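You operate a simulated robot arm through the tools that you are given. There is no shell and no other tool. Be economical: measure what you need, move in short steps, check, and stop when the job is done.

Carry out the task below with a simulated robot arm. There is one attempt and no reset: what you move stays moved.

Task
Shut station 3 down for the weekend and slacken its belt.
Fine: cooling air off, then the spout from the green holder to the ledge; isolator off before the tension. The arm is switched off: leave it off.

It is judged by the outcome, as a careful person would: the job done as asked, and still so three seconds after it is handed in. It fails if anything else is knocked over, pushed out of place, dropped, spilled or broken.

Robot
A 5-joint arm with a fingered hand on a trunk, on a base that drives. Base frame: it is fixed to the floor where the robot stands at the start and does not move with it; the origin is under the middle of the robot, x ahead of it, y to its left, z up. Readings come in mm, degrees, newtons and seconds.
With the tool pointing down near the work surface it reaches from about 100 to 460 mm from the robot's upright axis, wherever it stands. Its first joint turns from -115.0 to 115.0 degrees. Places, roughly: black rotary switch [-900, 1700, 1000]; door-side isolator [1300, 700, 1200]; green holder (22x5x11 cm) [100, 900, 800]; ledge of work rest three [0, 700, 800]; station four cooling lever [1300, 700, 800]; station four tension lever [1200, 800, 800]; station three cooling lever [400, 0, 900]; station three display [400, 100, 1200]; station three isolator [400, 100, 1300]; station three speed knob [300, 200, 1000]; station three tension lever [300, 100, 900]. The tool tilts only in the upright plane through the base axis and itself; it spins freely about its own axis. Payload 2.9 kg.
Tool frame: the origin (TCP) lies between the finger pads and is the grasp point; the fingertips stand 22 mm ahead of it; z points along the fingers, y is the line along which they close. The gripper opens to 124 mm. The gripper's body begins 60 mm behind the TCP. The gripper is a hand of 3 fingers: y runs from the thumb to the fingers, the wrist lies at [0, 0, -218] in the tool frame.
Orientation is that of the tool frame in the base frame, as a unit quaternion [x, y, z, w]. With the fingers straight down and closing along the base's y, the tool's x points along the base's -x, its y along +y and its z along -z.

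Tools
- The arm moves only by the tool step_arm. Its argument "rows" is a list of rows, each a list of 2 entries, a list of its own where there are three numbers: the turn, a rotation vector about the base's x, y, z in units of 4 degrees (1.0 is 4 degrees), then the shift along the base's x, y, z in units of 30 mm (1.0 is 30 mm). In form: [[[rx, ry, rz], [tx, ty, tz]], ...]. A call has 1 to 12 rows; each row shifts and turns the commanded pose from where the row before left it. A call with a number of a shift or a turn outside -1 to 1 is refused whole. Each row takes 0.2 s and may step no farther than 50 mm and 8.6 degrees from the row before; otherwise, the whole call is refused. A pose out of reach is approached as far as the arm can. The call stops where the force on the tool passes 40 N (or 10 N more than at its start, if that is more) or the arm is blocked; 0.2 s more then pass. In this call time passes only in rows, and 0.2 s behind the last. The reply holds the time, the measured pose of the TCP, the force on the tool along the base axes, the opening and the grip force, in the units named above and with some noise, with the torque about the TCP (base axes, N m) and any sound that the robot's microphone picked up.
- Cameras (640 x 400 px; columns grow to the right, rows downward): "scene" is now at [-1.7, 182.4, 1799.8]; the picture's right is [0.63, -0.77, 0.00], its down [-0.72, -0.59, -0.37] and it looks along [0.29, 0.23, -0.93] (base axes); focal length 248 px, centre (320, 200). "wrist" rides on the gripper at [64, -37, -75] in the tool frame; the picture's right is [0.50, 0.87, 0.00], its down [-0.62, 0.36, -0.70] and it looks along [-0.61, 0.35, 0.71] (tool axes); focal length 230 px, centre (320, 200). There is no depth. A picture from a camera that has moved, and an enlarged one, comes with that camera's place and axes in the base frame and with its lens. The place of the scene camera against the robot may be out by one fixed shift of up to 18 mm in any direction.
- get_image(camera): a new picture of that camera. No time passes.
- lift_body(by): slides the trunk up (or, below 0, down) by that many mm; the arm and the scene camera ride with it, the base frame stays. It gives what a move gives, with no picture.
- base_move(legs): drives the robot by 1 to 6 legs, each [ahead, left, turn to the left] in mm, mm and degrees, along the robot's own axes; the way and the turn of a leg run together, so that a leg with both is an arc; at most 1500 mm and 180 degrees a leg. The arm and the cameras ride along, it lands a little off, and it stops where it bumps. It gives what a move gives.
- move_fingers(finger1, finger2, thumb_bend): sets how far each is bent, from 0 (flat) to 1 (curled in); at 0.3 the hand is open as for a grip, at 0.7 the pads meet at the TCP. One left out holds its place. A second passes; each finger stops where it meets its share of the squeeze, and holds until it gets a number again. It is the only way to open and close the hand. It gives what a move gives, with no picture; readings hold the bend of each and the force on the fingers (four entries, about 0 where the hand has none), thumb and palm.
- turn_head(pan, tilt): turns the head with the scene camera to pan (to the left, within 155 degrees either way) and tilt (down, from -29 to 69), counted from straight ahead of the robot. It gives what a move gives.
- close_up(camera, box): a new picture of the part [left, top, right, bottom] of that camera's present view, enlarged. No time passes.
- job_done(): hands the job in; it is judged then, once.

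Go step by step. Nothing tells you exact positions but the pictures and the camera data: compare them with the known pose of the tool, close in by small moves and look again before you grip or let go. The budget is 120 turns and 98 pictures, counting those below and the enlarged ones. Unless the task says otherwise, let go and move clear before handing in, and close with one line.

The tools are called after "Emit:" as a command line: name --argument value ..., lists and objects as JSON in quotes. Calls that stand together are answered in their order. step_arm: Moves the arm, as the interface text tells. Its arguments: {"type":"object","properties":{"rows":{"type":"array"}},"required":["rows"]} The other tools are called the same way: lift_body (by) slides the trunk up or down; move_fingers (finger1, finger2, thumb_bend) moves the fingers one by one; base_move (legs) drives the base; turn_head (pan, tilt) turns the head that bears the scene camera; get_image (camera) takes a picture; close_up (camera, box) takes an enlarged picture of a part of a camera's view; job_done () hands the job in.

At the start:

```text
clock: 0.0
eef_pos: [251.9, 205.4, 1426.2]
ee_rot: [0.0, 1.0, -0.001, 0.0]
wrist_force: [0.3, 0.3, 0.1]
wrist_torque: [0.0, -0.02, 0.0]
finger_gap: 123.8
grasp_force: 0.0
shape: jaw
bend: [0.3, 0.3, 0.3]
finger forces: [0.0, 0.0, 0.0, 0.0, 0.0, 0.0]
trunk travel left (down, up): [-925.0, 65.0]
robot x, y, heading: [-1.1, 1.2, 0.2]
head pan, tilt: [39.2, 68.2]
```

scene: 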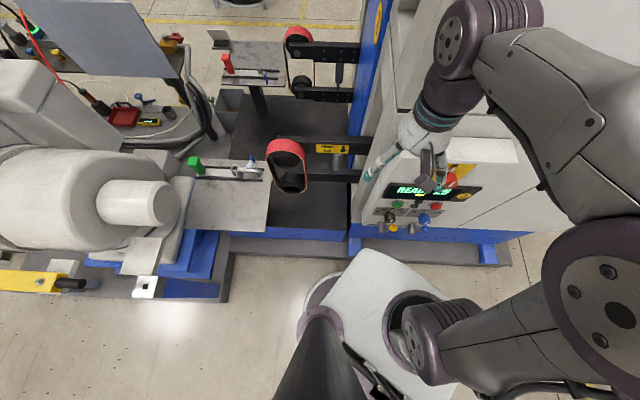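
wrist: 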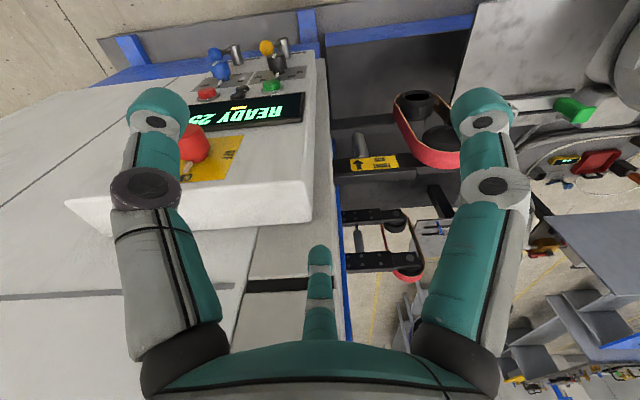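

I see the station 3 panel to the front with its display reading READY, the red isolator on yellow and a blue and a yellow lever, and the green and red holders on the work rests at left. I'll enlarge these parts first.

Emit:
close_up --camera "scene" --box '[340, 140, 500, 240]'

Emit:
close_up --camera "scene" --box '[160, 120, 320, 220]'

Emit:
close_up --camera "wrist" --box '[120, 20, 440, 220]'

```text
4.00 times, centred on (420, 190) of scene
camera zoom: at [-1.7, 182.4, 1799.8], right [0.63, -0.77, 0.0], down [-0.72, -0.59, -0.37], along [0.29, 0.23, -0.93], focal length 991 px, centre (-80, 240)
```

zoom: 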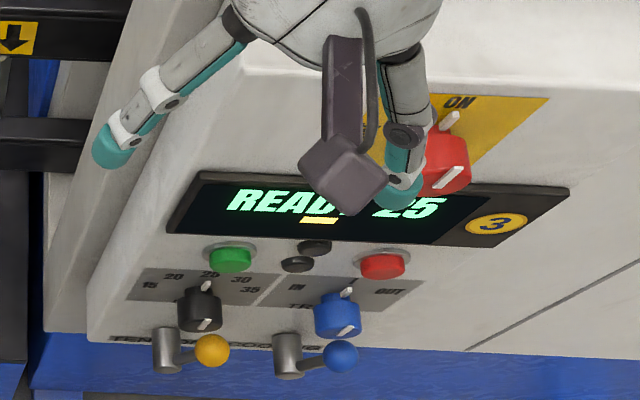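

```text
4.00 times, centred on (240, 170) of scene
camera zoom: at [-1.7, 182.4, 1799.8], right [0.63, -0.77, 0.0], down [-0.72, -0.59, -0.37], along [0.29, 0.23, -0.93], focal length 991 px, centre (640, 320)
```

zoom: 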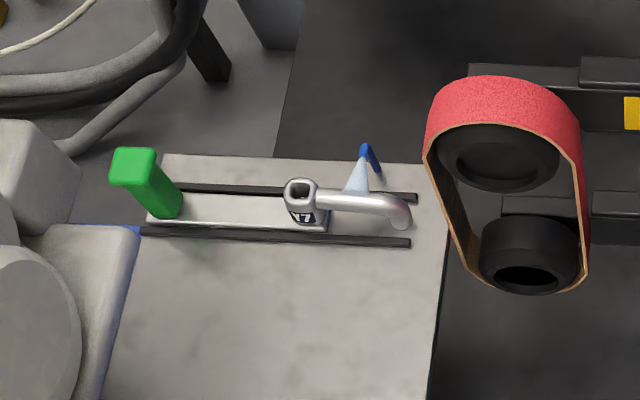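

```text
2.00 times, centred on (280, 120) of wrist
camera zoom: at [186.8, 167.7, 1499.6], right [-0.5, 0.87, 0.0], down [0.62, 0.36, 0.7], along [0.61, 0.35, -0.71], focal length 460 px, centre (400, 360)
```

zoom: 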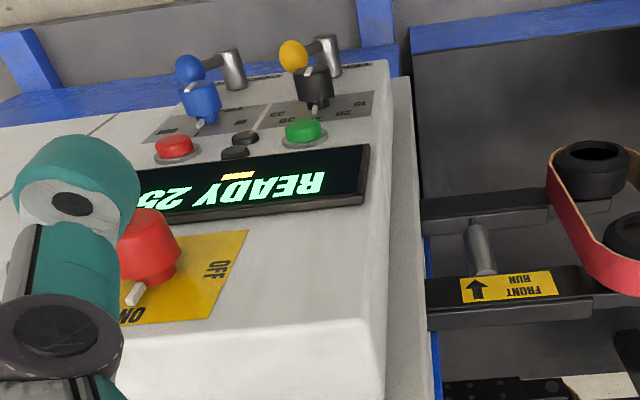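

The panel shows the isolator (ON), display, two buttons, speed knob, a blue knob and two small levers. I need a flatter view, so I'll check what's behind before backing off.

Emit:
turn_head --pan 150 --tilt 45

Emit:
get_image --camera "scene"

Emit:
turn_head --pan -150 --tilt 45

Emit:
get_image --camera "scene"

Emit:
turn_head --pan 50 --tilt 35

Emit:
get_image --camera "scene"

```text
clock: 1.9
eef_pos: [251.7, 205.0, 1424.9]
ee_rot: [0.0, 1.0, 0.0, 0.0]
wrist_force: [-0.5, 0.8, 0.2]
wrist_torque: [-0.03, 0.0, -0.01]
finger_gap: 123.9
grasp_force: 0.1
shape: jaw
bend: [0.3, 0.3, 0.3]
finger forces: [0.0, 0.1, 0.1, 0.0, 0.1, 0.0]
trunk travel left (down, up): [-925.0, 65.0]
robot x, y, heading: [0.9, 2.3, 0.2]
head pan, tilt: [150.0, 45.0]
```

```text
92 pictures are left
camera scene: at [-115.9, 187.4, 1828.2], right [0.5, 0.87, 0.0], down [0.61, -0.35, -0.71], along [-0.61, 0.35, -0.71], focal length 248 px, centre (320, 200)
```

scene: 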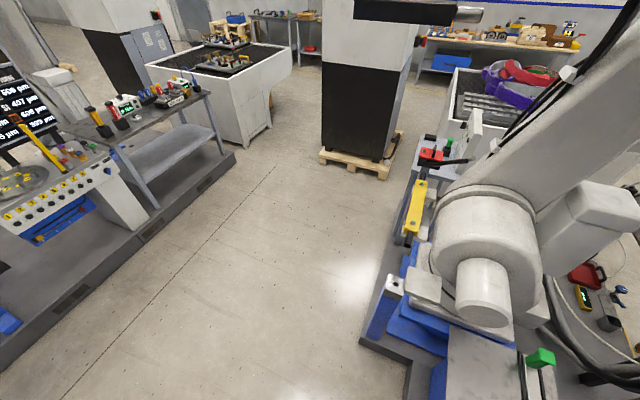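

```text
clock: 6.0
eef_pos: [252.3, 205.8, 1424.6]
ee_rot: [0.001, 1.0, 0.001, 0.001]
wrist_force: [0.5, -0.7, -0.3]
wrist_torque: [0.0, -0.01, -0.01]
finger_gap: 124.1
grasp_force: 0.0
shape: jaw
bend: [0.3, 0.3, 0.3]
finger forces: [0.1, 0.0, 0.1, 0.0, 0.1, 0.0]
trunk travel left (down, up): [-925.0, 65.0]
robot x, y, heading: [-2.0, -1.5, -0.1]
head pan, tilt: [-150.0, 45.0]
```

```text
91 pictures are left
camera scene: at [-115.9, 106.0, 1828.2], right [-0.5, 0.87, 0.0], down [0.61, 0.35, -0.71], along [-0.61, -0.35, -0.71], focal length 248 px, centre (320, 200)
```

scene: 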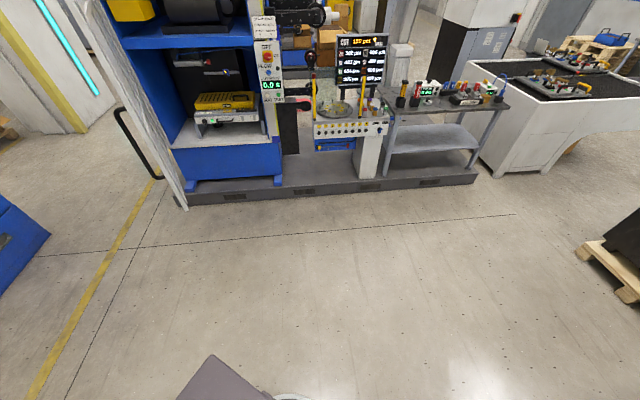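

```text
clock: 8.9
eef_pos: [251.8, 206.0, 1424.2]
ee_rot: [0.0, 1.0, 0.0, 0.001]
wrist_force: [-0.7, -0.2, -0.3]
wrist_torque: [0.0, -0.01, 0.01]
finger_gap: 123.9
grasp_force: 0.0
shape: jaw
bend: [0.3, 0.3, 0.3]
finger forces: [0.0, 0.0, 0.0, 0.1, 0.1, 0.0]
trunk travel left (down, up): [-925.0, 65.0]
robot x, y, heading: [-4.4, 3.3, 0.0]
head pan, tilt: [50.0, 35.0]
```

```text
90 pictures are left
camera scene: at [11.1, 214.1, 1843.0], right [0.77, -0.64, 0.0], down [-0.37, -0.44, -0.82], along [0.53, 0.63, -0.57], focal length 248 px, centre (320, 200)
```

scene: 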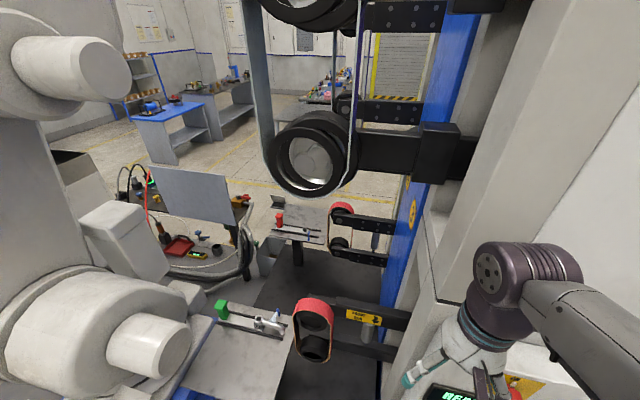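

Behind is free floor. I'll back off 600 mm and look at the panel head-on.

Emit:
base_move --legs '[[-600, -100, 0]]'

Emit:
lift_body --by -350

Emit:
turn_head --pan 0 --tilt 25

Emit:
get_image --camera "scene"

Emit:
get_image --camera "wrist"

```text
clock: 12.3
eef_pos: [-345.9, 109.4, 1425.1]
ee_rot: [0.002, 1.0, 0.0, -0.001]
wrist_force: [0.1, 1.0, -0.6]
wrist_torque: [-0.03, -0.02, 0.03]
finger_gap: 123.9
grasp_force: 0.2
shape: jaw
bend: [0.3, 0.3, 0.3]
finger forces: [0.1, 0.0, 0.0, 0.0, 0.0, 0.0]
trunk travel left (down, up): [-925.0, 65.0]
robot x, y, heading: [-594.0, -97.1, -0.2]
head pan, tilt: [50.0, 35.0]
```

```text
clock: 15.8
eef_pos: [-345.9, 107.8, 1074.5]
ee_rot: [0.001, 1.0, 0.0, 0.0]
wrist_force: [0.5, -0.3, 0.5]
wrist_torque: [0.0, -0.01, -0.04]
finger_gap: 123.7
grasp_force: 0.0
shape: jaw
bend: [0.3, 0.3, 0.3]
finger forces: [0.1, 0.0, 0.1, 0.0, 0.0, 0.1]
trunk travel left (down, up): [-575.0, 415.0]
robot x, y, heading: [-596.2, -96.6, -0.3]
head pan, tilt: [50.0, 35.0]
```

```text
clock: 16.9
eef_pos: [-345.8, 107.9, 1074.5]
ee_rot: [0.002, 1.0, 0.0, -0.001]
wrist_force: [0.1, -0.5, -0.4]
wrist_torque: [0.01, 0.02, -0.03]
finger_gap: 124.2
grasp_force: 0.0
shape: jaw
bend: [0.3, 0.3, 0.3]
finger forces: [0.0, 0.0, 0.0, 0.0, 0.0, 0.0]
trunk travel left (down, up): [-575.0, 415.0]
robot x, y, heading: [-595.6, -99.0, -0.2]
head pan, tilt: [0.0, 25.0]
```

```text
89 pictures are left
camera scene: at [-551.0, 49.9, 1508.7], right [0.0, -1.0, 0.0], down [-0.42, 0.0, -0.91], along [0.91, 0.0, -0.42], focal length 248 px, centre (320, 200)
```

scene: 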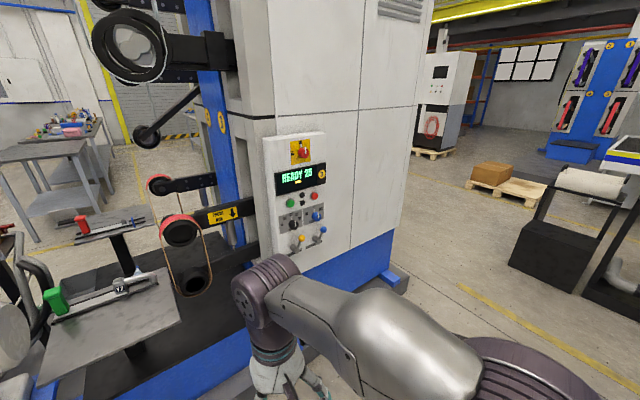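

```text
88 pictures are left
camera wrist: at [-410.7, 70.3, 1149.6], right [-0.5, 0.87, 0.0], down [0.62, 0.35, 0.7], along [0.61, 0.35, -0.71], focal length 230 px, centre (320, 200)
```

wrist: 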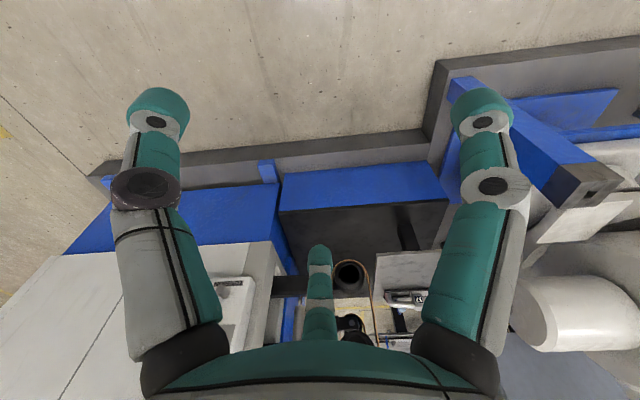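

Now the panel faces me directly. I'll enlarge it and the work rest.

Emit:
close_up --camera "scene" --box '[240, 120, 368, 260]'

Emit:
close_up --camera "scene" --box '[20, 240, 220, 365]'

Emit:
close_up --camera "scene" --box '[120, 160, 280, 260]'

```text
2.86 times, centred on (304, 190) of scene
camera zoom: at [-551.0, 49.9, 1508.7], right [0.0, -1.0, 0.0], down [-0.42, 0.0, -0.91], along [0.91, 0.0, -0.42], focal length 708 px, centre (366, 229)
```

zoom: 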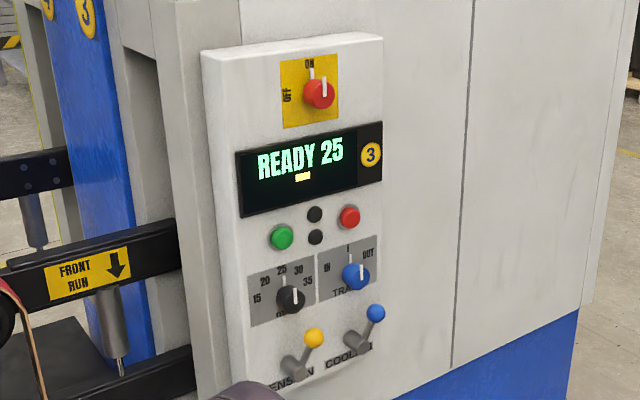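

```text
3.20 times, centred on (120, 302) of scene
camera zoom: at [-551.0, 49.9, 1508.7], right [0.0, -1.0, 0.0], down [-0.42, 0.0, -0.91], along [0.91, 0.0, -0.42], focal length 793 px, centre (960, -128)
```

zoom: 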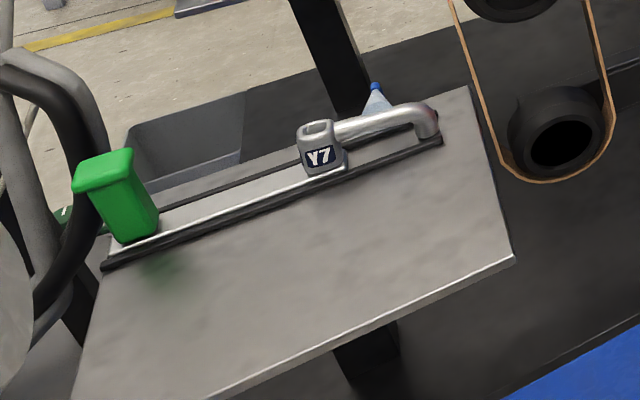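

```text
4.00 times, centred on (200, 210) of scene
camera zoom: at [-551.0, 49.9, 1508.7], right [0.0, -1.0, 0.0], down [-0.42, 0.0, -0.91], along [0.91, 0.0, -0.42], focal length 991 px, centre (800, 160)
```

zoom: 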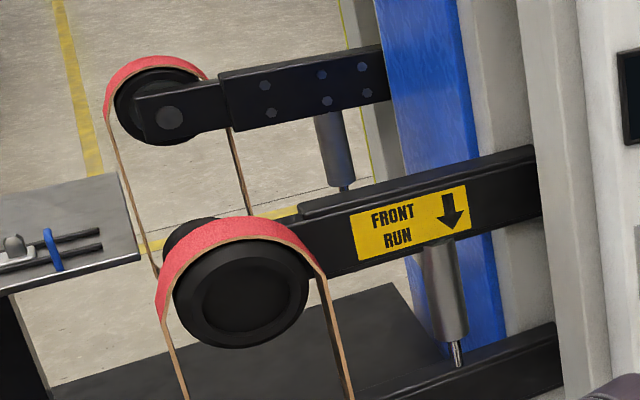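

The panel is turned about 37° (it faces −x,−y): yellow TENSION ball at about (365,130,896), blue COOLING ball at about (438,33,896), isolator at about (395,108,1276) with OFF to its left. I'll stand square in front of the panel and look closer at the levers.

Emit:
base_move --legs '[[350, -230, 37]]'

Emit:
turn_head --pan 0 --tilt 35

Emit:
get_image --camera "scene"

Emit:
get_image --camera "wrist"

```text
clock: 19.5
eef_pos: [-124.4, 116.1, 1074.4]
ee_rot: [-0.321, 0.947, 0.0, 0.001]
wrist_force: [-0.2, -0.3, 0.3]
wrist_torque: [0.0, 0.0, 0.01]
finger_gap: 124.0
grasp_force: 0.1
shape: jaw
bend: [0.3, 0.3, 0.3]
finger forces: [0.0, 0.0, 0.1, 0.1, 0.0, 0.1]
trunk travel left (down, up): [-575.0, 415.0]
robot x, y, heading: [-200.7, -200.7, 37.3]
head pan, tilt: [0.0, 25.0]
```

```text
clock: 20.2
eef_pos: [-125.7, 117.1, 1074.2]
ee_rot: [-0.32, 0.947, 0.0, -0.001]
wrist_force: [0.3, -0.3, -0.5]
wrist_torque: [0.01, 0.01, 0.01]
finger_gap: 123.9
grasp_force: 0.0
shape: jaw
bend: [0.3, 0.3, 0.3]
finger forces: [0.0, 0.0, 0.0, 0.1, 0.0, 0.0]
trunk travel left (down, up): [-575.0, 415.0]
robot x, y, heading: [-201.9, -200.8, 37.3]
head pan, tilt: [0.0, 35.0]
```

```text
84 pictures are left
camera scene: at [-251.8, -65.9, 1493.0], right [0.61, -0.79, 0.0], down [-0.46, -0.35, -0.82], along [0.65, 0.5, -0.57], focal length 248 px, centre (320, 200)
```

scene: 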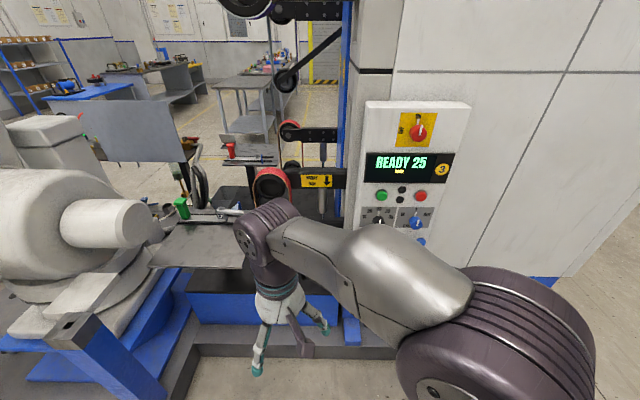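

```text
83 pictures are left
camera wrist: at [-154.6, 47.1, 1149.6], right [-0.92, 0.38, 0.0], down [0.27, 0.66, 0.7], along [0.27, 0.65, -0.71], focal length 230 px, centre (320, 200)
```

wrist: 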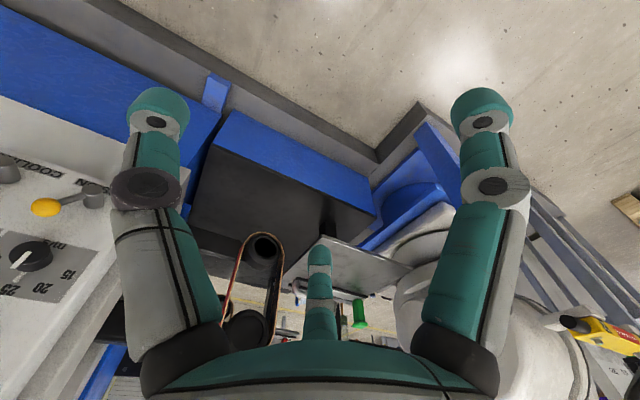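

The panel is now almost square to me, but the arm hides the levers. I'll swing the arm ahead, then tilt the tool to horizontal, pointing at the panel.

Emit:
step_arm --rows '[[[0, 0, 0], [0.9, -0.6, 0]], [[0, 0, 0], [0.9, -0.6, 0]], [[0, 0, 0], [0.9, -0.6, 0]], [[0, 0, 0], [0.9, -0.6, 0]], [[0, 0, 0], [0.9, -0.6, 0]], [[0, 0, 0], [0.9, -0.6, 0]], [[0, 0, 0], [0.68, -0.43, 0]]]'

Emit:
step_arm --rows '[[[0.757, -0.994, 0], [0.22, 0.17, 0]], [[0.757, -0.994, 0], [0.22, 0.17, 0]], [[0.757, -0.994, 0], [0.22, 0.17, 0]], [[0.757, -0.994, 0], [0.22, 0.17, 0]], [[0.757, -0.994, 0], [0.22, 0.17, 0]], [[0.757, -0.994, 0], [0.22, 0.17, 0]], [[0.757, -0.994, 0], [0.22, 0.17, 0]], [[0.757, -0.994, 0], [0.22, 0.17, 0]], [[0.757, -0.994, 0], [0.22, 0.17, 0]]]'

Emit:
step_arm --rows '[[[0.757, -0.994, 0], [0.22, 0.17, 0]], [[0.757, -0.994, 0], [0.22, 0.17, 0]], [[0.757, -0.994, 0], [0.22, 0.17, 0]], [[0.757, -0.994, 0], [0.22, 0.17, 0]], [[0.757, -0.994, 0], [0.22, 0.17, 0]], [[0.757, -0.994, 0], [0.22, 0.17, 0]], [[0.757, -0.994, 0], [0.22, 0.17, 0]], [[0.757, -0.994, 0], [0.22, 0.17, 0]], [[0.757, -0.994, 0], [0.22, 0.17, 0]]]'

Emit:
get_image --camera "scene"

Emit:
get_image --camera "wrist"

```text
clock: 21.8
eef_pos: [56.4, -5.2, 1075.6]
ee_rot: [-0.32, 0.947, 0.001, 0.0]
wrist_force: [-0.4, -0.2, -0.4]
wrist_torque: [0.0, 0.02, 0.0]
finger_gap: 123.8
grasp_force: 0.1
shape: jaw
bend: [0.3, 0.3, 0.3]
finger forces: [0.1, 0.0, 0.1, 0.0, 0.0, 0.0]
trunk travel left (down, up): [-575.0, 415.0]
robot x, y, heading: [-203.2, -201.3, 37.4]
head pan, tilt: [0.0, 35.0]
```

```text
clock: 23.8
eef_pos: [115.2, 40.9, 1075.6]
ee_rot: [-0.295, 0.875, 0.122, 0.364]
wrist_force: [0.4, -0.3, -0.5]
wrist_torque: [0.01, -0.01, 0.0]
finger_gap: 124.0
grasp_force: 0.1
shape: jaw
bend: [0.3, 0.3, 0.3]
finger forces: [0.0, 0.0, 0.0, 0.0, 0.0, 0.0]
trunk travel left (down, up): [-575.0, 415.0]
robot x, y, heading: [-203.1, -202.7, 37.3]
head pan, tilt: [0.0, 35.0]
```

```text
clock: 25.8
eef_pos: [192.3, 99.4, 1087.7]
ee_rot: [-0.226, 0.67, 0.226, 0.67]
wrist_force: [-0.7, -0.3, 0.8]
wrist_torque: [0.02, 0.02, -0.01]
finger_gap: 123.9
grasp_force: 0.0
shape: jaw
bend: [0.3, 0.3, 0.3]
finger forces: [0.0, 0.0, 0.0, 0.0, 0.1, 0.0]
out of reach, approached as far as the arm can: row 5, 6, 7
trunk travel left (down, up): [-575.0, 415.0]
robot x, y, heading: [-200.3, -201.6, 37.6]
head pan, tilt: [0.0, 35.0]
```

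```text
82 pictures are left
camera scene: at [-251.0, -65.5, 1493.0], right [0.61, -0.79, 0.0], down [-0.46, -0.35, -0.82], along [0.65, 0.5, -0.57], focal length 248 px, centre (320, 200)
```

scene: 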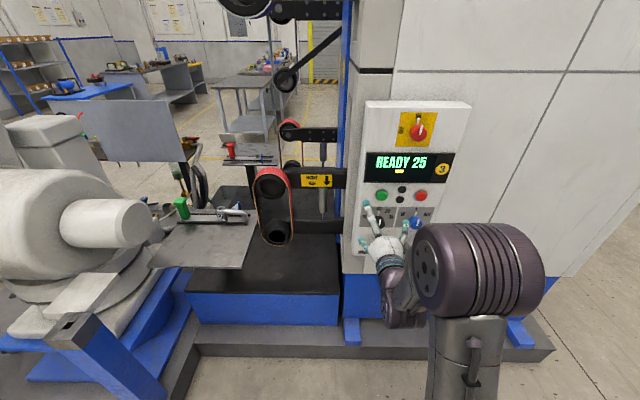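

```text
81 pictures are left
camera wrist: at [154.5, 23.8, 1023.3], right [-0.52, 0.69, -0.5], down [-0.78, -0.14, 0.62], along [0.35, 0.71, 0.61], focal length 230 px, centre (320, 200)
```

wrist: 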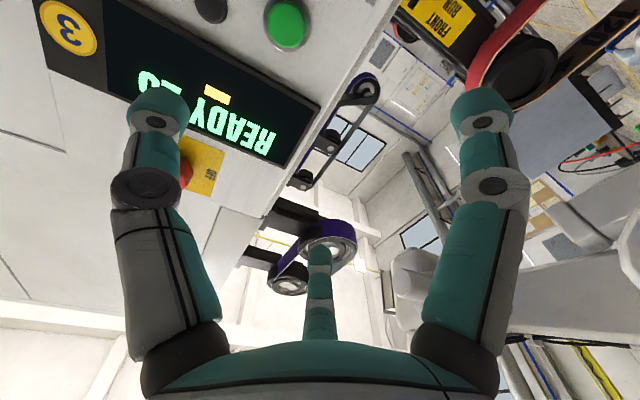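

The tool can point at the panel. The levers are about 140 mm right of my axis, so I'll sidestep right; the head camera then looks straight at them.

Emit:
base_move --legs '[[-60, -140, 0]]'

Emit:
turn_head --pan 0 --tilt 40

Emit:
close_up --camera "scene" --box '[220, 60, 480, 300]'

```text
clock: 27.2
eef_pos: [230.1, -50.0, 1088.1]
ee_rot: [-0.227, 0.669, 0.226, 0.67]
wrist_force: [-1.1, 0.2, -0.3]
wrist_torque: [-0.03, -0.01, 0.03]
finger_gap: 123.7
grasp_force: 0.0
shape: jaw
bend: [0.3, 0.3, 0.3]
finger forces: [0.1, 0.1, 0.0, 0.0, 0.0, 0.1]
trunk travel left (down, up): [-575.0, 415.0]
robot x, y, heading: [-166.7, -346.8, 37.3]
head pan, tilt: [0.0, 35.0]
```

```text
clock: 27.9
eef_pos: [230.0, -48.2, 1087.6]
ee_rot: [-0.226, 0.67, 0.224, 0.671]
wrist_force: [0.7, 0.4, 0.2]
wrist_torque: [0.01, -0.02, -0.01]
finger_gap: 123.9
grasp_force: 0.0
shape: jaw
bend: [0.3, 0.3, 0.3]
finger forces: [0.0, 0.1, 0.1, 0.0, 0.1, 0.1]
trunk travel left (down, up): [-575.0, 415.0]
robot x, y, heading: [-160.5, -346.8, 37.4]
head pan, tilt: [0.0, 40.0]
```

```text
1.67 times, centred on (350, 180) of scene
camera zoom: at [-216.3, -215.1, 1485.5], right [0.61, -0.79, 0.0], down [-0.51, -0.39, -0.77], along [0.61, 0.47, -0.64], focal length 413 px, centre (270, 233)
```

zoom: 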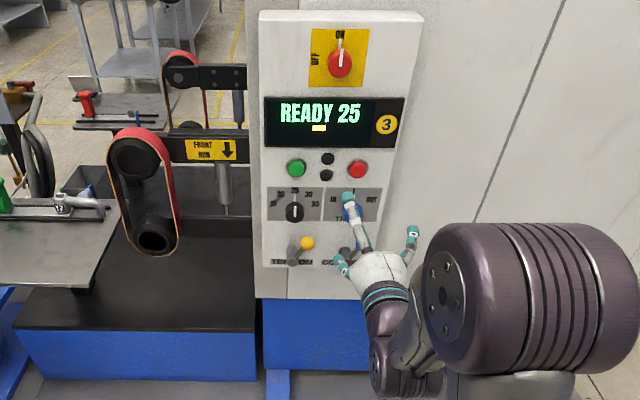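

Emit:
close_up --camera "scene" --box '[320, 160, 400, 230]'

Emit:
base_move --legs '[[0, -130, 0]]'

Emit:
close_up --camera "scene" --box '[240, 140, 340, 230]'

```text
5.71 times, centred on (360, 195) of scene
camera zoom: at [-216.3, -215.1, 1485.5], right [0.61, -0.79, 0.0], down [-0.51, -0.39, -0.77], along [0.61, 0.47, -0.64], focal length 1416 px, centre (91, 229)
```

zoom: 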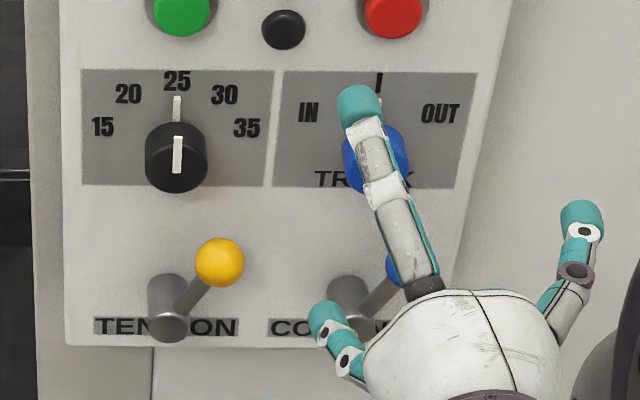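

```text
clock: 29.1
eef_pos: [308.4, -153.8, 1087.2]
ee_rot: [-0.227, 0.669, 0.226, 0.67]
wrist_force: [0.6, -0.4, 0.2]
wrist_torque: [-0.01, -0.01, 0.03]
finger_gap: 124.0
grasp_force: 0.1
shape: jaw
bend: [0.3, 0.3, 0.3]
finger forces: [0.1, 0.2, 0.0, 0.1, 0.0, 0.1]
trunk travel left (down, up): [-575.0, 415.0]
robot x, y, heading: [-84.8, -449.8, 37.4]
head pan, tilt: [0.0, 40.0]
```

```text
4.44 times, centred on (290, 185) of scene
camera zoom: at [-136.2, -319.9, 1485.6], right [0.61, -0.8, 0.0], down [-0.51, -0.39, -0.77], along [0.61, 0.46, -0.64], focal length 1101 px, centre (453, 267)
```

zoom: 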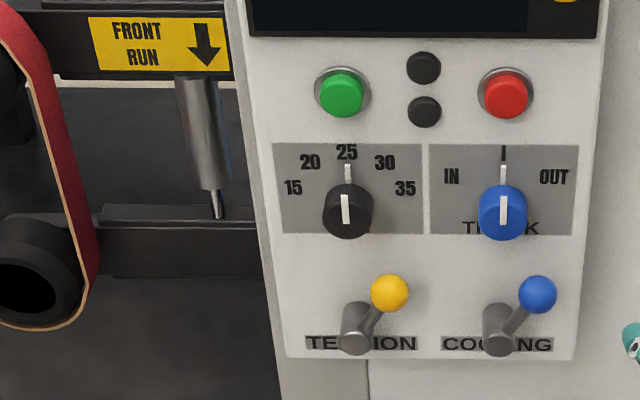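

The panel's normal is heading 37.4°, matching mine; the balls are confirmed at (365,128,896) and (438,33,896), the lever arms about 60 mm long and leaning right. I'll close the fingers into a poking tool and look at its shape.

Emit:
move_fingers --finger1 0.7 --finger2 0.7 --thumb_bend 0.7

Emit:
get_image --camera "wrist"

Emit:
close_up --camera "scene" --box '[260, 140, 420, 260]'

```text
clock: 30.1
eef_pos: [308.9, -152.3, 1087.7]
ee_rot: [-0.226, 0.67, 0.225, 0.67]
wrist_force: [-0.4, -0.3, 0.2]
wrist_torque: [0.03, 0.0, 0.01]
finger_gap: 0.0
grasp_force: 0.1
shape: fingers
bend: [0.69, 0.69, 0.7]
finger forces: [0.1, 0.0, 0.0, 0.0, 0.0, 0.0]
trunk travel left (down, up): [-575.0, 415.0]
robot x, y, heading: [-82.5, -451.6, 37.4]
head pan, tilt: [0.0, 40.0]
```

```text
77 pictures are left
camera wrist: at [271.0, -228.4, 1023.7], right [-0.52, 0.69, -0.5], down [-0.78, -0.14, 0.62], along [0.35, 0.71, 0.61], focal length 230 px, centre (320, 200)
```

wrist: 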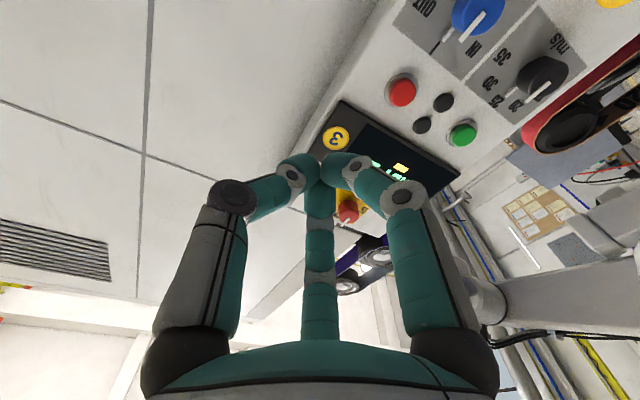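

```text
3.33 times, centred on (340, 200) of scene
camera zoom: at [-137.1, -318.6, 1485.4], right [0.61, -0.8, 0.0], down [-0.51, -0.39, -0.77], along [0.61, 0.46, -0.64], focal length 826 px, centre (253, 200)
```

zoom: 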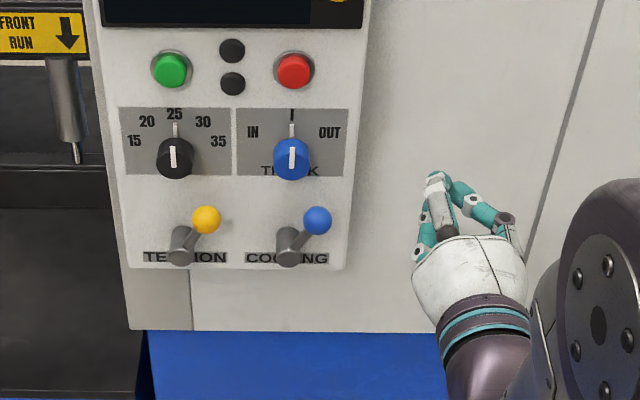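

The fingers make a compact tripod at the TCP. I'll move forward 150 mm, then lower the trunk so the fingertips sit right of the blue cooling ball at its height.

Emit:
base_move --legs '[[150, 0, 0]]'

Emit:
lift_body --by -188

Emit:
get_image --camera "scene"

```text
clock: 31.5
eef_pos: [428.3, -61.6, 1087.1]
ee_rot: [-0.227, 0.67, 0.225, 0.67]
wrist_force: [0.7, 0.5, 0.2]
wrist_torque: [0.01, 0.01, 0.01]
finger_gap: 0.0
grasp_force: 0.1
shape: fingers
bend: [0.69, 0.69, 0.7]
finger forces: [0.1, 0.1, 0.0, 0.0, 0.1, 0.1]
trunk travel left (down, up): [-575.0, 415.0]
robot x, y, heading: [30.8, -358.8, 37.1]
head pan, tilt: [0.0, 40.0]
```

```text
clock: 33.6
eef_pos: [428.0, -61.5, 899.4]
ee_rot: [-0.228, 0.669, 0.226, 0.67]
wrist_force: [-0.2, 0.6, -0.3]
wrist_torque: [-0.01, -0.03, 0.02]
finger_gap: 0.0
grasp_force: 0.1
shape: fingers
bend: [0.69, 0.69, 0.7]
finger forces: [0.1, 0.0, 0.0, 0.1, 0.0, 0.0]
trunk travel left (down, up): [-387.0, 603.0]
robot x, y, heading: [34.2, -357.5, 37.3]
head pan, tilt: [0.0, 40.0]
```

```text
75 pictures are left
camera scene: at [-18.6, -228.3, 1297.5], right [0.61, -0.8, 0.0], down [-0.51, -0.39, -0.77], along [0.61, 0.46, -0.64], focal length 248 px, centre (320, 200)
```

scene: 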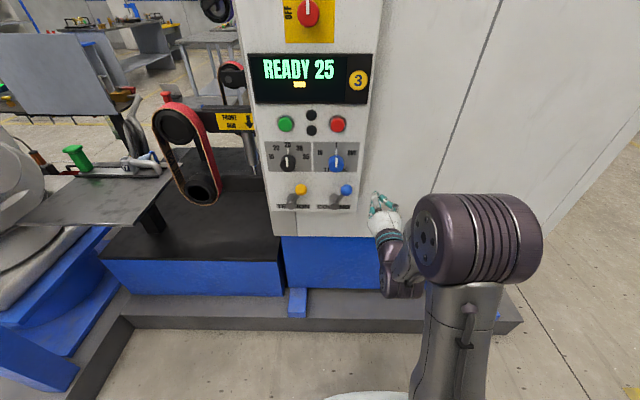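

Emit:
step_arm --rows '[[[0, 0, 0], [0.66, 0.51, 0]], [[0, 0, 0], [0.66, 0.51, 0]], [[0, 0, 0.26], [-0.203, 0.265, 0]], [[0, 0, 0.26], [-0.203, 0.265, 0]]]'

Emit:
close_up --camera "scene" --box '[260, 140, 420, 260]'

```text
clock: 34.6
eef_pos: [456.1, -15.1, 900.6]
ee_rot: [-0.24, 0.665, 0.239, 0.666]
wrist_force: [0.5, -0.1, 0.1]
wrist_torque: [-0.01, -0.02, 0.0]
finger_gap: 0.0
grasp_force: 0.1
shape: fingers
bend: [0.69, 0.69, 0.7]
finger forces: [0.1, 0.1, 0.0, 0.0, 0.0, 0.0]
trunk travel left (down, up): [-387.0, 603.0]
robot x, y, heading: [30.0, -360.7, 37.1]
head pan, tilt: [0.0, 40.0]
```

```text
3.33 times, centred on (340, 200) of scene
camera zoom: at [-18.7, -228.2, 1297.4], right [0.61, -0.8, 0.0], down [-0.51, -0.39, -0.77], along [0.61, 0.46, -0.64], focal length 826 px, centre (253, 200)
```

zoom: 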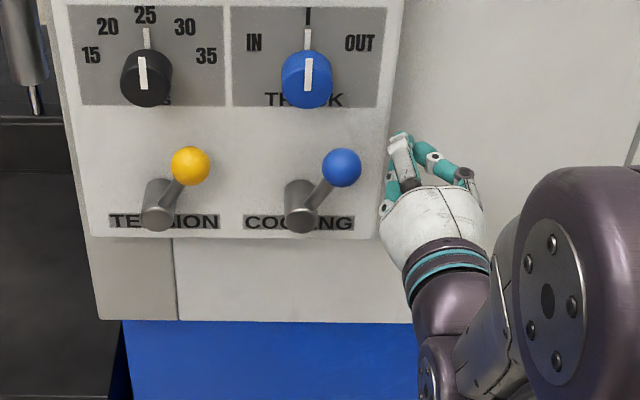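

The fingertips are about 15 mm right of the blue ball. I push left.

Emit:
step_arm --rows '[[[0, 0, 0.26], [-0.203, 0.265, 0]], [[0, 0, 0.26], [-0.203, 0.265, 0]], [[0, 0, 0.26], [-0.203, 0.265, 0]], [[0, 0, 0.26], [-0.203, 0.265, 0]]]'

Emit:
close_up --camera "scene" --box '[260, 140, 420, 260]'

```text
clock: 35.6
eef_pos: [433.8, 13.0, 901.3]
ee_rot: [-0.264, 0.656, 0.264, 0.656]
wrist_force: [0.8, -0.9, 0.2]
wrist_torque: [0.01, -0.01, -0.04]
finger_gap: 0.0
grasp_force: 0.8
shape: fingers
bend: [0.7, 0.69, 0.7]
finger forces: [2.4, 0.1, 0.0, 0.0, 0.0, 0.0]
out of reach, approached as far as the arm can: row 3
trunk travel left (down, up): [-387.0, 603.0]
robot x, y, heading: [34.2, -360.5, 37.1]
head pan, tilt: [0.0, 40.0]
```

```text
3.33 times, centred on (340, 200) of scene
camera zoom: at [-18.3, -228.4, 1297.5], right [0.61, -0.8, 0.0], down [-0.51, -0.39, -0.77], along [0.61, 0.46, -0.64], focal length 826 px, centre (253, 200)
```

zoom: 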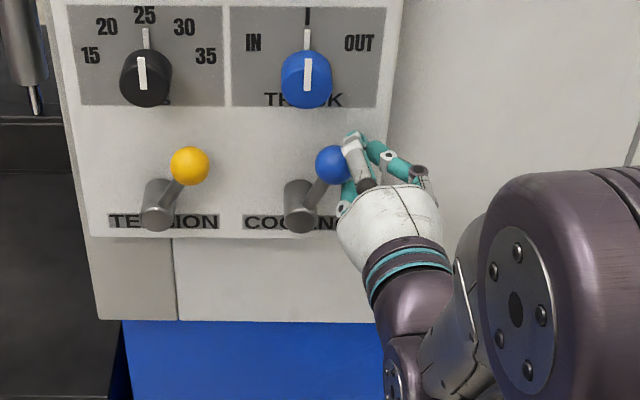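

The lever moves left with little force. I continue.

Emit:
step_arm --rows '[[[0, 0, 0.2], [-0.203, 0.265, 0]], [[0, 0, 0.24], [-0.203, 0.265, 0]], [[0, 0, 0.24], [-0.203, 0.265, 0]], [[0, 0, 0.24], [-0.203, 0.265, 0]]]'

Emit:
close_up --camera "scene" --box '[260, 140, 420, 260]'

```text
clock: 36.6
eef_pos: [414.1, 40.9, 899.6]
ee_rot: [-0.287, 0.646, 0.286, 0.647]
wrist_force: [1.3, -2.4, 2.6]
wrist_torque: [0.02, 0.03, 0.0]
finger_gap: 0.0
grasp_force: 1.7
shape: fingers
bend: [0.7, 0.68, 0.7]
finger forces: [2.5, 1.2, 0.0, 0.0, 0.0, 0.1]
out of reach, approached as far as the arm can: row 1, 3
trunk travel left (down, up): [-387.0, 603.0]
robot x, y, heading: [35.1, -359.9, 37.3]
head pan, tilt: [0.0, 40.0]
```

```text
3.33 times, centred on (340, 200) of scene
camera zoom: at [-18.7, -228.8, 1297.4], right [0.61, -0.79, 0.0], down [-0.51, -0.39, -0.77], along [0.61, 0.47, -0.64], focal length 826 px, centre (253, 200)
```

zoom: 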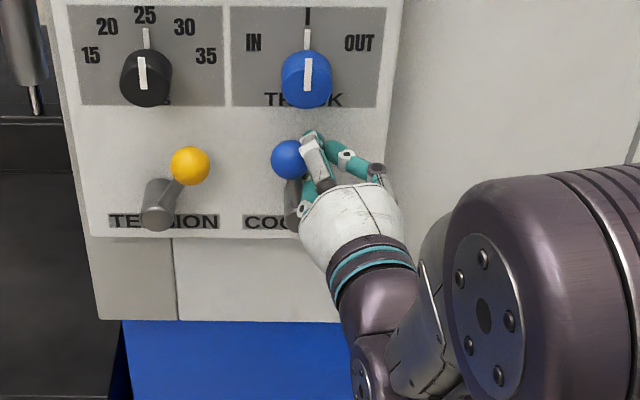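

Emit:
step_arm --rows '[[[0, 0, 0.22], [-0.203, 0.265, 0]], [[0, 0, 0.24], [-0.203, 0.265, 0]], [[0, 0, 0.24], [-0.203, 0.265, 0]]]'

Emit:
close_up --camera "scene" --box '[260, 140, 420, 260]'

```text
clock: 37.4
eef_pos: [401.7, 56.9, 900.9]
ee_rot: [-0.299, 0.64, 0.3, 0.641]
wrist_force: [7.6, -20.9, 1.7]
wrist_torque: [-0.4, -0.16, 0.2]
finger_gap: 0.1
grasp_force: 11.4
shape: fingers
bend: [0.71, 0.68, 0.68]
finger forces: [22.7, 0.1, 0.0, 0.1, 0.0, 0.1]
out of reach, approached as far as the arm can: row 1, 3
trunk travel left (down, up): [-387.0, 603.0]
robot x, y, heading: [33.2, -358.5, 37.1]
head pan, tilt: [0.0, 40.0]
```

```text
3.33 times, centred on (340, 200) of scene
camera zoom: at [-16.5, -233.2, 1298.1], right [0.61, -0.8, 0.0], down [-0.51, -0.39, -0.77], along [0.61, 0.47, -0.64], focal length 826 px, centre (253, 200)
```

zoom: 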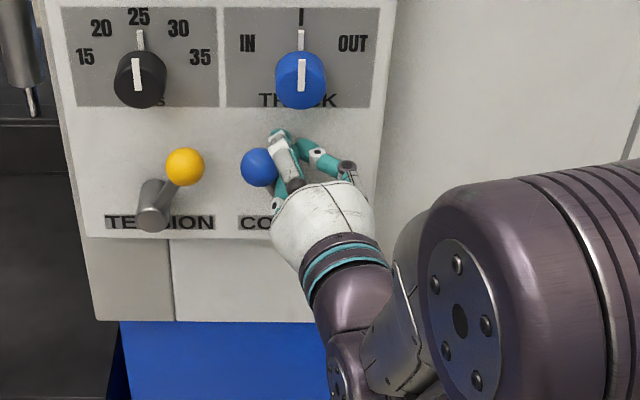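

The lever reached its far stop (force rose to about 21 N). I retreat right and out, then look at it.

Emit:
step_arm --rows '[[[0, 0, -0.24], [0.203, -0.265, 0]], [[0, 0, -0.24], [0.203, -0.265, 0]], [[0, 0, -0.24], [0.203, -0.265, 0]], [[0, 0, -0.24], [0.203, -0.265, 0]], [[0, 0, 0], [-0.66, -0.51, 0]], [[0, 0, 0], [-0.66, -0.51, 0]]]'

Emit:
base_move --legs '[[-350, 0, 0]]'

Emit:
turn_head --pan 0 --tilt 30

Emit:
close_up --camera "scene" --box '[240, 100, 420, 230]'

Emit:
turn_head --pan 40 --tilt 35

Emit:
get_image --camera "scene"

```text
clock: 38.8
eef_pos: [387.9, -3.0, 900.4]
ee_rot: [-0.281, 0.649, 0.28, 0.65]
wrist_force: [0.0, -0.4, -0.8]
wrist_torque: [0.01, 0.01, 0.03]
finger_gap: 0.1
grasp_force: 0.0
shape: fingers
bend: [0.7, 0.69, 0.7]
finger forces: [0.0, 0.1, 0.1, 0.1, 0.1, 0.0]
trunk travel left (down, up): [-387.0, 603.0]
robot x, y, heading: [35.2, -356.6, 37.2]
head pan, tilt: [0.0, 40.0]
```

```text
clock: 41.0
eef_pos: [110.6, -210.8, 899.5]
ee_rot: [-0.282, 0.648, 0.281, 0.649]
wrist_force: [1.0, -0.2, 1.0]
wrist_torque: [-0.01, 0.04, -0.01]
finger_gap: 0.0
grasp_force: 0.0
shape: fingers
bend: [0.7, 0.69, 0.7]
finger forces: [0.0, 0.1, 0.1, 0.1, 0.1, 0.0]
trunk travel left (down, up): [-387.0, 603.0]
robot x, y, heading: [-239.4, -570.7, 37.8]
head pan, tilt: [0.0, 40.0]
```

```text
clock: 41.8
eef_pos: [110.9, -209.5, 900.0]
ee_rot: [-0.283, 0.648, 0.281, 0.649]
wrist_force: [0.6, -0.6, 0.4]
wrist_torque: [-0.04, 0.01, 0.01]
finger_gap: 0.0
grasp_force: 0.0
shape: fingers
bend: [0.7, 0.69, 0.7]
finger forces: [0.1, 0.1, 0.0, 0.1, 0.1, 0.0]
trunk travel left (down, up): [-387.0, 603.0]
robot x, y, heading: [-240.2, -571.0, 38.0]
head pan, tilt: [0.0, 30.0]
```

```text
3.08 times, centred on (330, 165) of scene
camera zoom: at [-288.4, -435.3, 1312.7], right [0.61, -0.79, 0.0], down [-0.4, -0.31, -0.87], along [0.68, 0.53, -0.5], focal length 762 px, centre (289, 308)
```

zoom: 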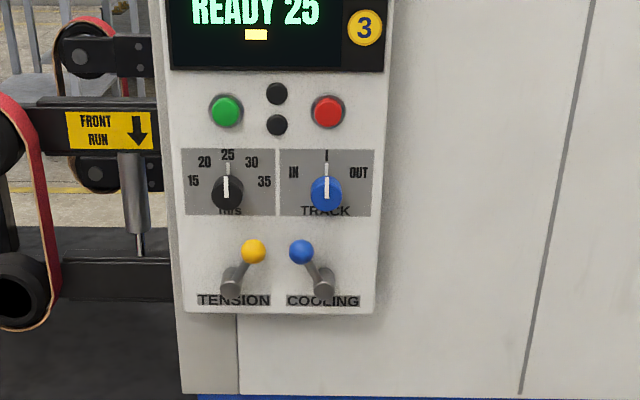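

```text
clock: 42.8
eef_pos: [111.0, -209.6, 899.8]
ee_rot: [-0.283, 0.648, 0.282, 0.649]
wrist_force: [-1.0, -0.1, 0.4]
wrist_torque: [0.01, 0.04, -0.01]
finger_gap: 0.0
grasp_force: 0.0
shape: fingers
bend: [0.7, 0.69, 0.7]
finger forces: [0.0, 0.1, 0.0, 0.0, 0.0, 0.1]
trunk travel left (down, up): [-387.0, 603.0]
robot x, y, heading: [-236.5, -570.7, 37.7]
head pan, tilt: [40.0, 35.0]
```

```text
69 pictures are left
camera scene: at [-341.1, -404.6, 1305.0], right [0.98, -0.21, 0.0], down [-0.12, -0.56, -0.82], along [0.17, 0.8, -0.57], focal length 248 px, centre (320, 200)
```

scene: 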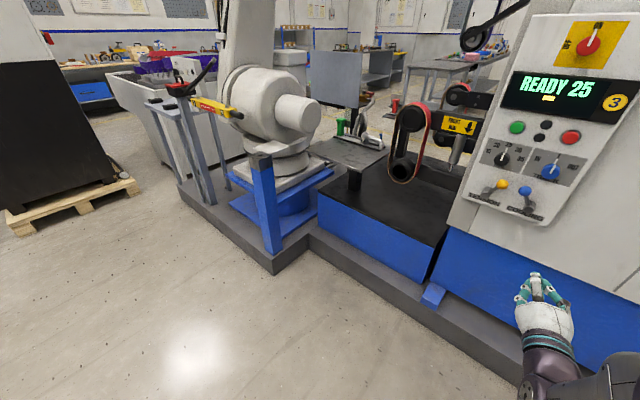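

Cooling is off (lever at the opposite stop). The spout Y7 is near (170,821,805) with the ledge plate in front of it. I'll raise the hand and drive over in front of work rest three.

Emit:
lift_body --by 300

Emit:
base_move --legs '[[0, 830, 0], [430, 0, 0]]'

Emit:
turn_head --pan 0 --tilt 50

Emit:
get_image --camera "scene"

```text
clock: 45.8
eef_pos: [111.1, -210.0, 1199.6]
ee_rot: [-0.283, 0.648, 0.281, 0.649]
wrist_force: [-0.5, 0.4, -0.1]
wrist_torque: [-0.01, 0.02, -0.03]
finger_gap: 0.0
grasp_force: 0.0
shape: fingers
bend: [0.7, 0.69, 0.7]
finger forces: [0.1, 0.0, 0.0, 0.1, 0.0, 0.0]
trunk travel left (down, up): [-687.0, 303.0]
robot x, y, heading: [-237.1, -572.1, 37.6]
head pan, tilt: [40.0, 35.0]
```

```text
clock: 52.4
eef_pos: [-53.4, 702.3, 1200.7]
ee_rot: [-0.284, 0.647, 0.283, 0.648]
wrist_force: [-0.3, 0.4, 0.0]
wrist_torque: [-0.03, 0.02, -0.02]
finger_gap: 0.0
grasp_force: 0.1
shape: fingers
bend: [0.7, 0.69, 0.7]
finger forces: [0.0, 0.0, 0.1, 0.0, 0.0, 0.1]
trunk travel left (down, up): [-687.0, 303.0]
robot x, y, heading: [-397.8, 339.0, 38.3]
head pan, tilt: [40.0, 35.0]
```

```text
clock: 53.5
eef_pos: [-53.3, 701.4, 1201.8]
ee_rot: [-0.285, 0.647, 0.284, 0.648]
wrist_force: [-0.1, 1.0, -1.0]
wrist_torque: [0.0, -0.01, -0.01]
finger_gap: 0.2
grasp_force: 0.2
shape: fingers
bend: [0.7, 0.69, 0.7]
finger forces: [0.0, 0.1, 0.0, 0.0, 0.0, 0.0]
trunk travel left (down, up): [-687.0, 303.0]
robot x, y, heading: [-400.2, 338.8, 37.9]
head pan, tilt: [0.0, 50.0]
```

```text
68 pictures are left
camera scene: at [-462.2, 464.5, 1583.3], right [0.62, -0.79, 0.0], down [-0.6, -0.47, -0.64], along [0.51, 0.4, -0.77], focal length 248 px, centre (320, 200)
```

scene: 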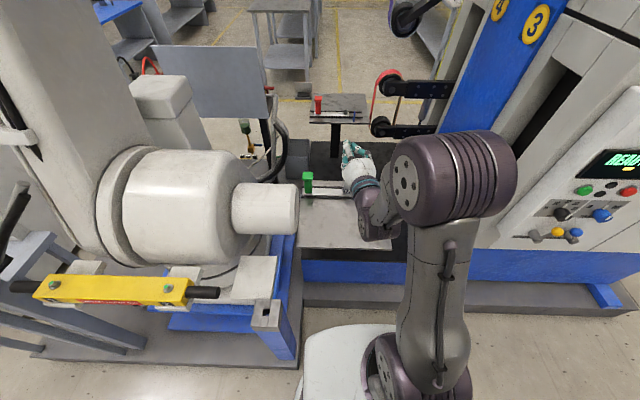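

The hand hides the spout, so I pull it back and tilt it downward so that the wrist camera looks at the spout; I also open the fingers.

Emit:
step_arm --rows '[[[-0.757, 0.994, -0.177], [-0.08, -0.333, -0.139]], [[-0.757, 0.994, -0.177], [-0.08, -0.333, -0.139]], [[-0.757, 0.994, -0.177], [-0.08, -0.333, -0.139]], [[-0.757, 0.994, -0.177], [-0.08, -0.333, -0.139]], [[-0.757, 0.994, -0.177], [-0.08, -0.333, -0.139]], [[-0.757, 0.994, -0.177], [-0.08, -0.333, -0.139]], [[-0.757, 0.994, -0.177], [-0.08, -0.333, -0.139]], [[-0.757, 0.994, -0.177], [-0.08, -0.333, -0.139]], [[-0.757, 0.994, -0.177], [-0.08, -0.333, -0.139]], [[-0.757, 0.994, -0.177], [-0.08, -0.333, -0.139]], [[-0.757, 0.994, -0.177], [-0.08, -0.333, -0.139]], [[-0.757, 0.994, -0.177], [-0.08, -0.333, -0.139]]]'

Emit:
move_fingers --finger1 0.3 --finger2 0.3 --thumb_bend 0.3

Emit:
get_image --camera "wrist"

Emit:
get_image --camera "scene"

```text
clock: 56.1
eef_pos: [-101.7, 602.6, 1149.1]
ee_rot: [-0.282, 0.923, 0.111, 0.239]
wrist_force: [0.7, 0.3, -0.4]
wrist_torque: [-0.06, 0.0, -0.02]
finger_gap: 0.0
grasp_force: 0.1
shape: fingers
bend: [0.7, 0.69, 0.7]
finger forces: [0.0, 0.1, 0.0, 0.0, 0.1, 0.0]
out of reach, approached as far as the arm can: row 5, 7, 9, 10, 11, 12
trunk travel left (down, up): [-687.0, 303.0]
robot x, y, heading: [-403.9, 340.7, 38.1]
head pan, tilt: [0.0, 50.0]
```

```text
clock: 57.1
eef_pos: [-102.2, 602.5, 1150.3]
ee_rot: [-0.282, 0.923, 0.111, 0.239]
wrist_force: [0.2, 0.5, 0.1]
wrist_torque: [-0.01, 0.01, 0.0]
finger_gap: 103.3
grasp_force: 0.1
shape: fingers
bend: [0.3, 0.3, 0.3]
finger forces: [0.0, 0.0, 0.0, 0.0, 0.0, 0.1]
trunk travel left (down, up): [-687.0, 303.0]
robot x, y, heading: [-400.7, 339.8, 38.0]
head pan, tilt: [0.0, 50.0]
```

```text
67 pictures are left
camera wrist: at [-156.0, 516.2, 1179.2], right [-0.86, 0.47, -0.19], down [-0.02, 0.34, 0.94], along [0.51, 0.81, -0.28], focal length 230 px, centre (320, 200)
```

wrist: 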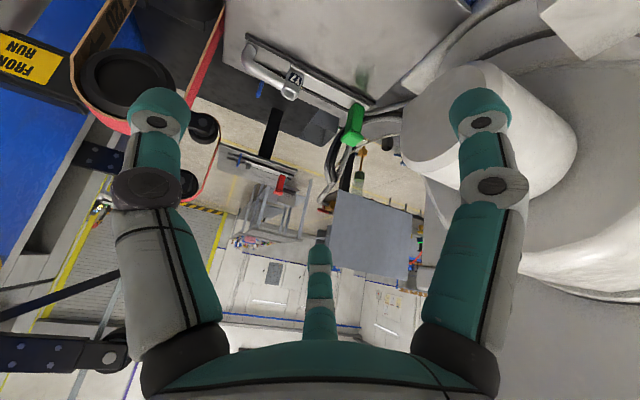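

```text
66 pictures are left
camera scene: at [-462.2, 464.4, 1583.3], right [0.62, -0.79, 0.0], down [-0.6, -0.47, -0.64], along [0.51, 0.4, -0.77], focal length 248 px, centre (320, 200)
```

scene: 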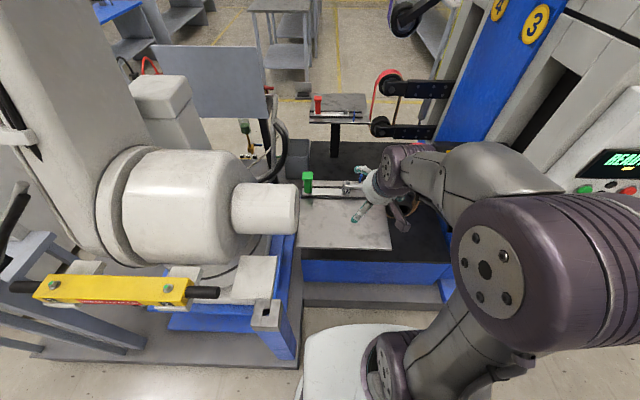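

Emit:
close_up --camera "wrist" --box '[220, 20, 400, 150]'

Emit:
close_up --camera "scene" --box '[280, 160, 420, 260]'

```text
3.08 times, centred on (310, 85) of wrist
camera zoom: at [-156.0, 516.2, 1179.2], right [-0.86, 0.47, -0.19], down [-0.02, 0.34, 0.94], along [0.51, 0.81, -0.28], focal length 708 px, centre (351, 554)
```

zoom: 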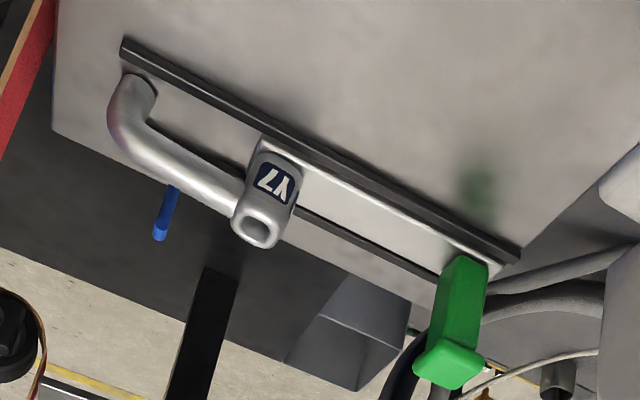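

```text
4.00 times, centred on (350, 210) of scene
camera zoom: at [-462.2, 464.4, 1583.3], right [0.62, -0.79, 0.0], down [-0.6, -0.47, -0.64], along [0.51, 0.4, -0.77], focal length 991 px, centre (200, 160)
```

zoom: 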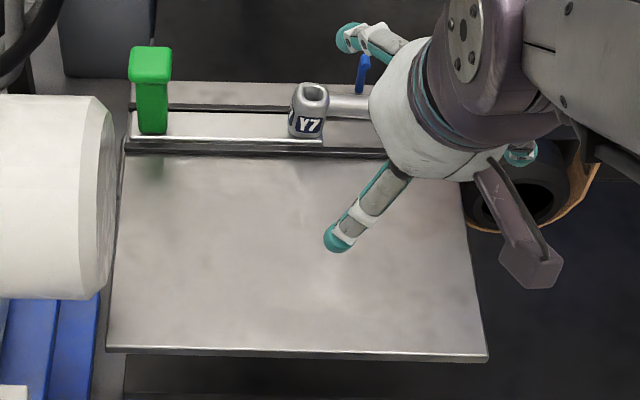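

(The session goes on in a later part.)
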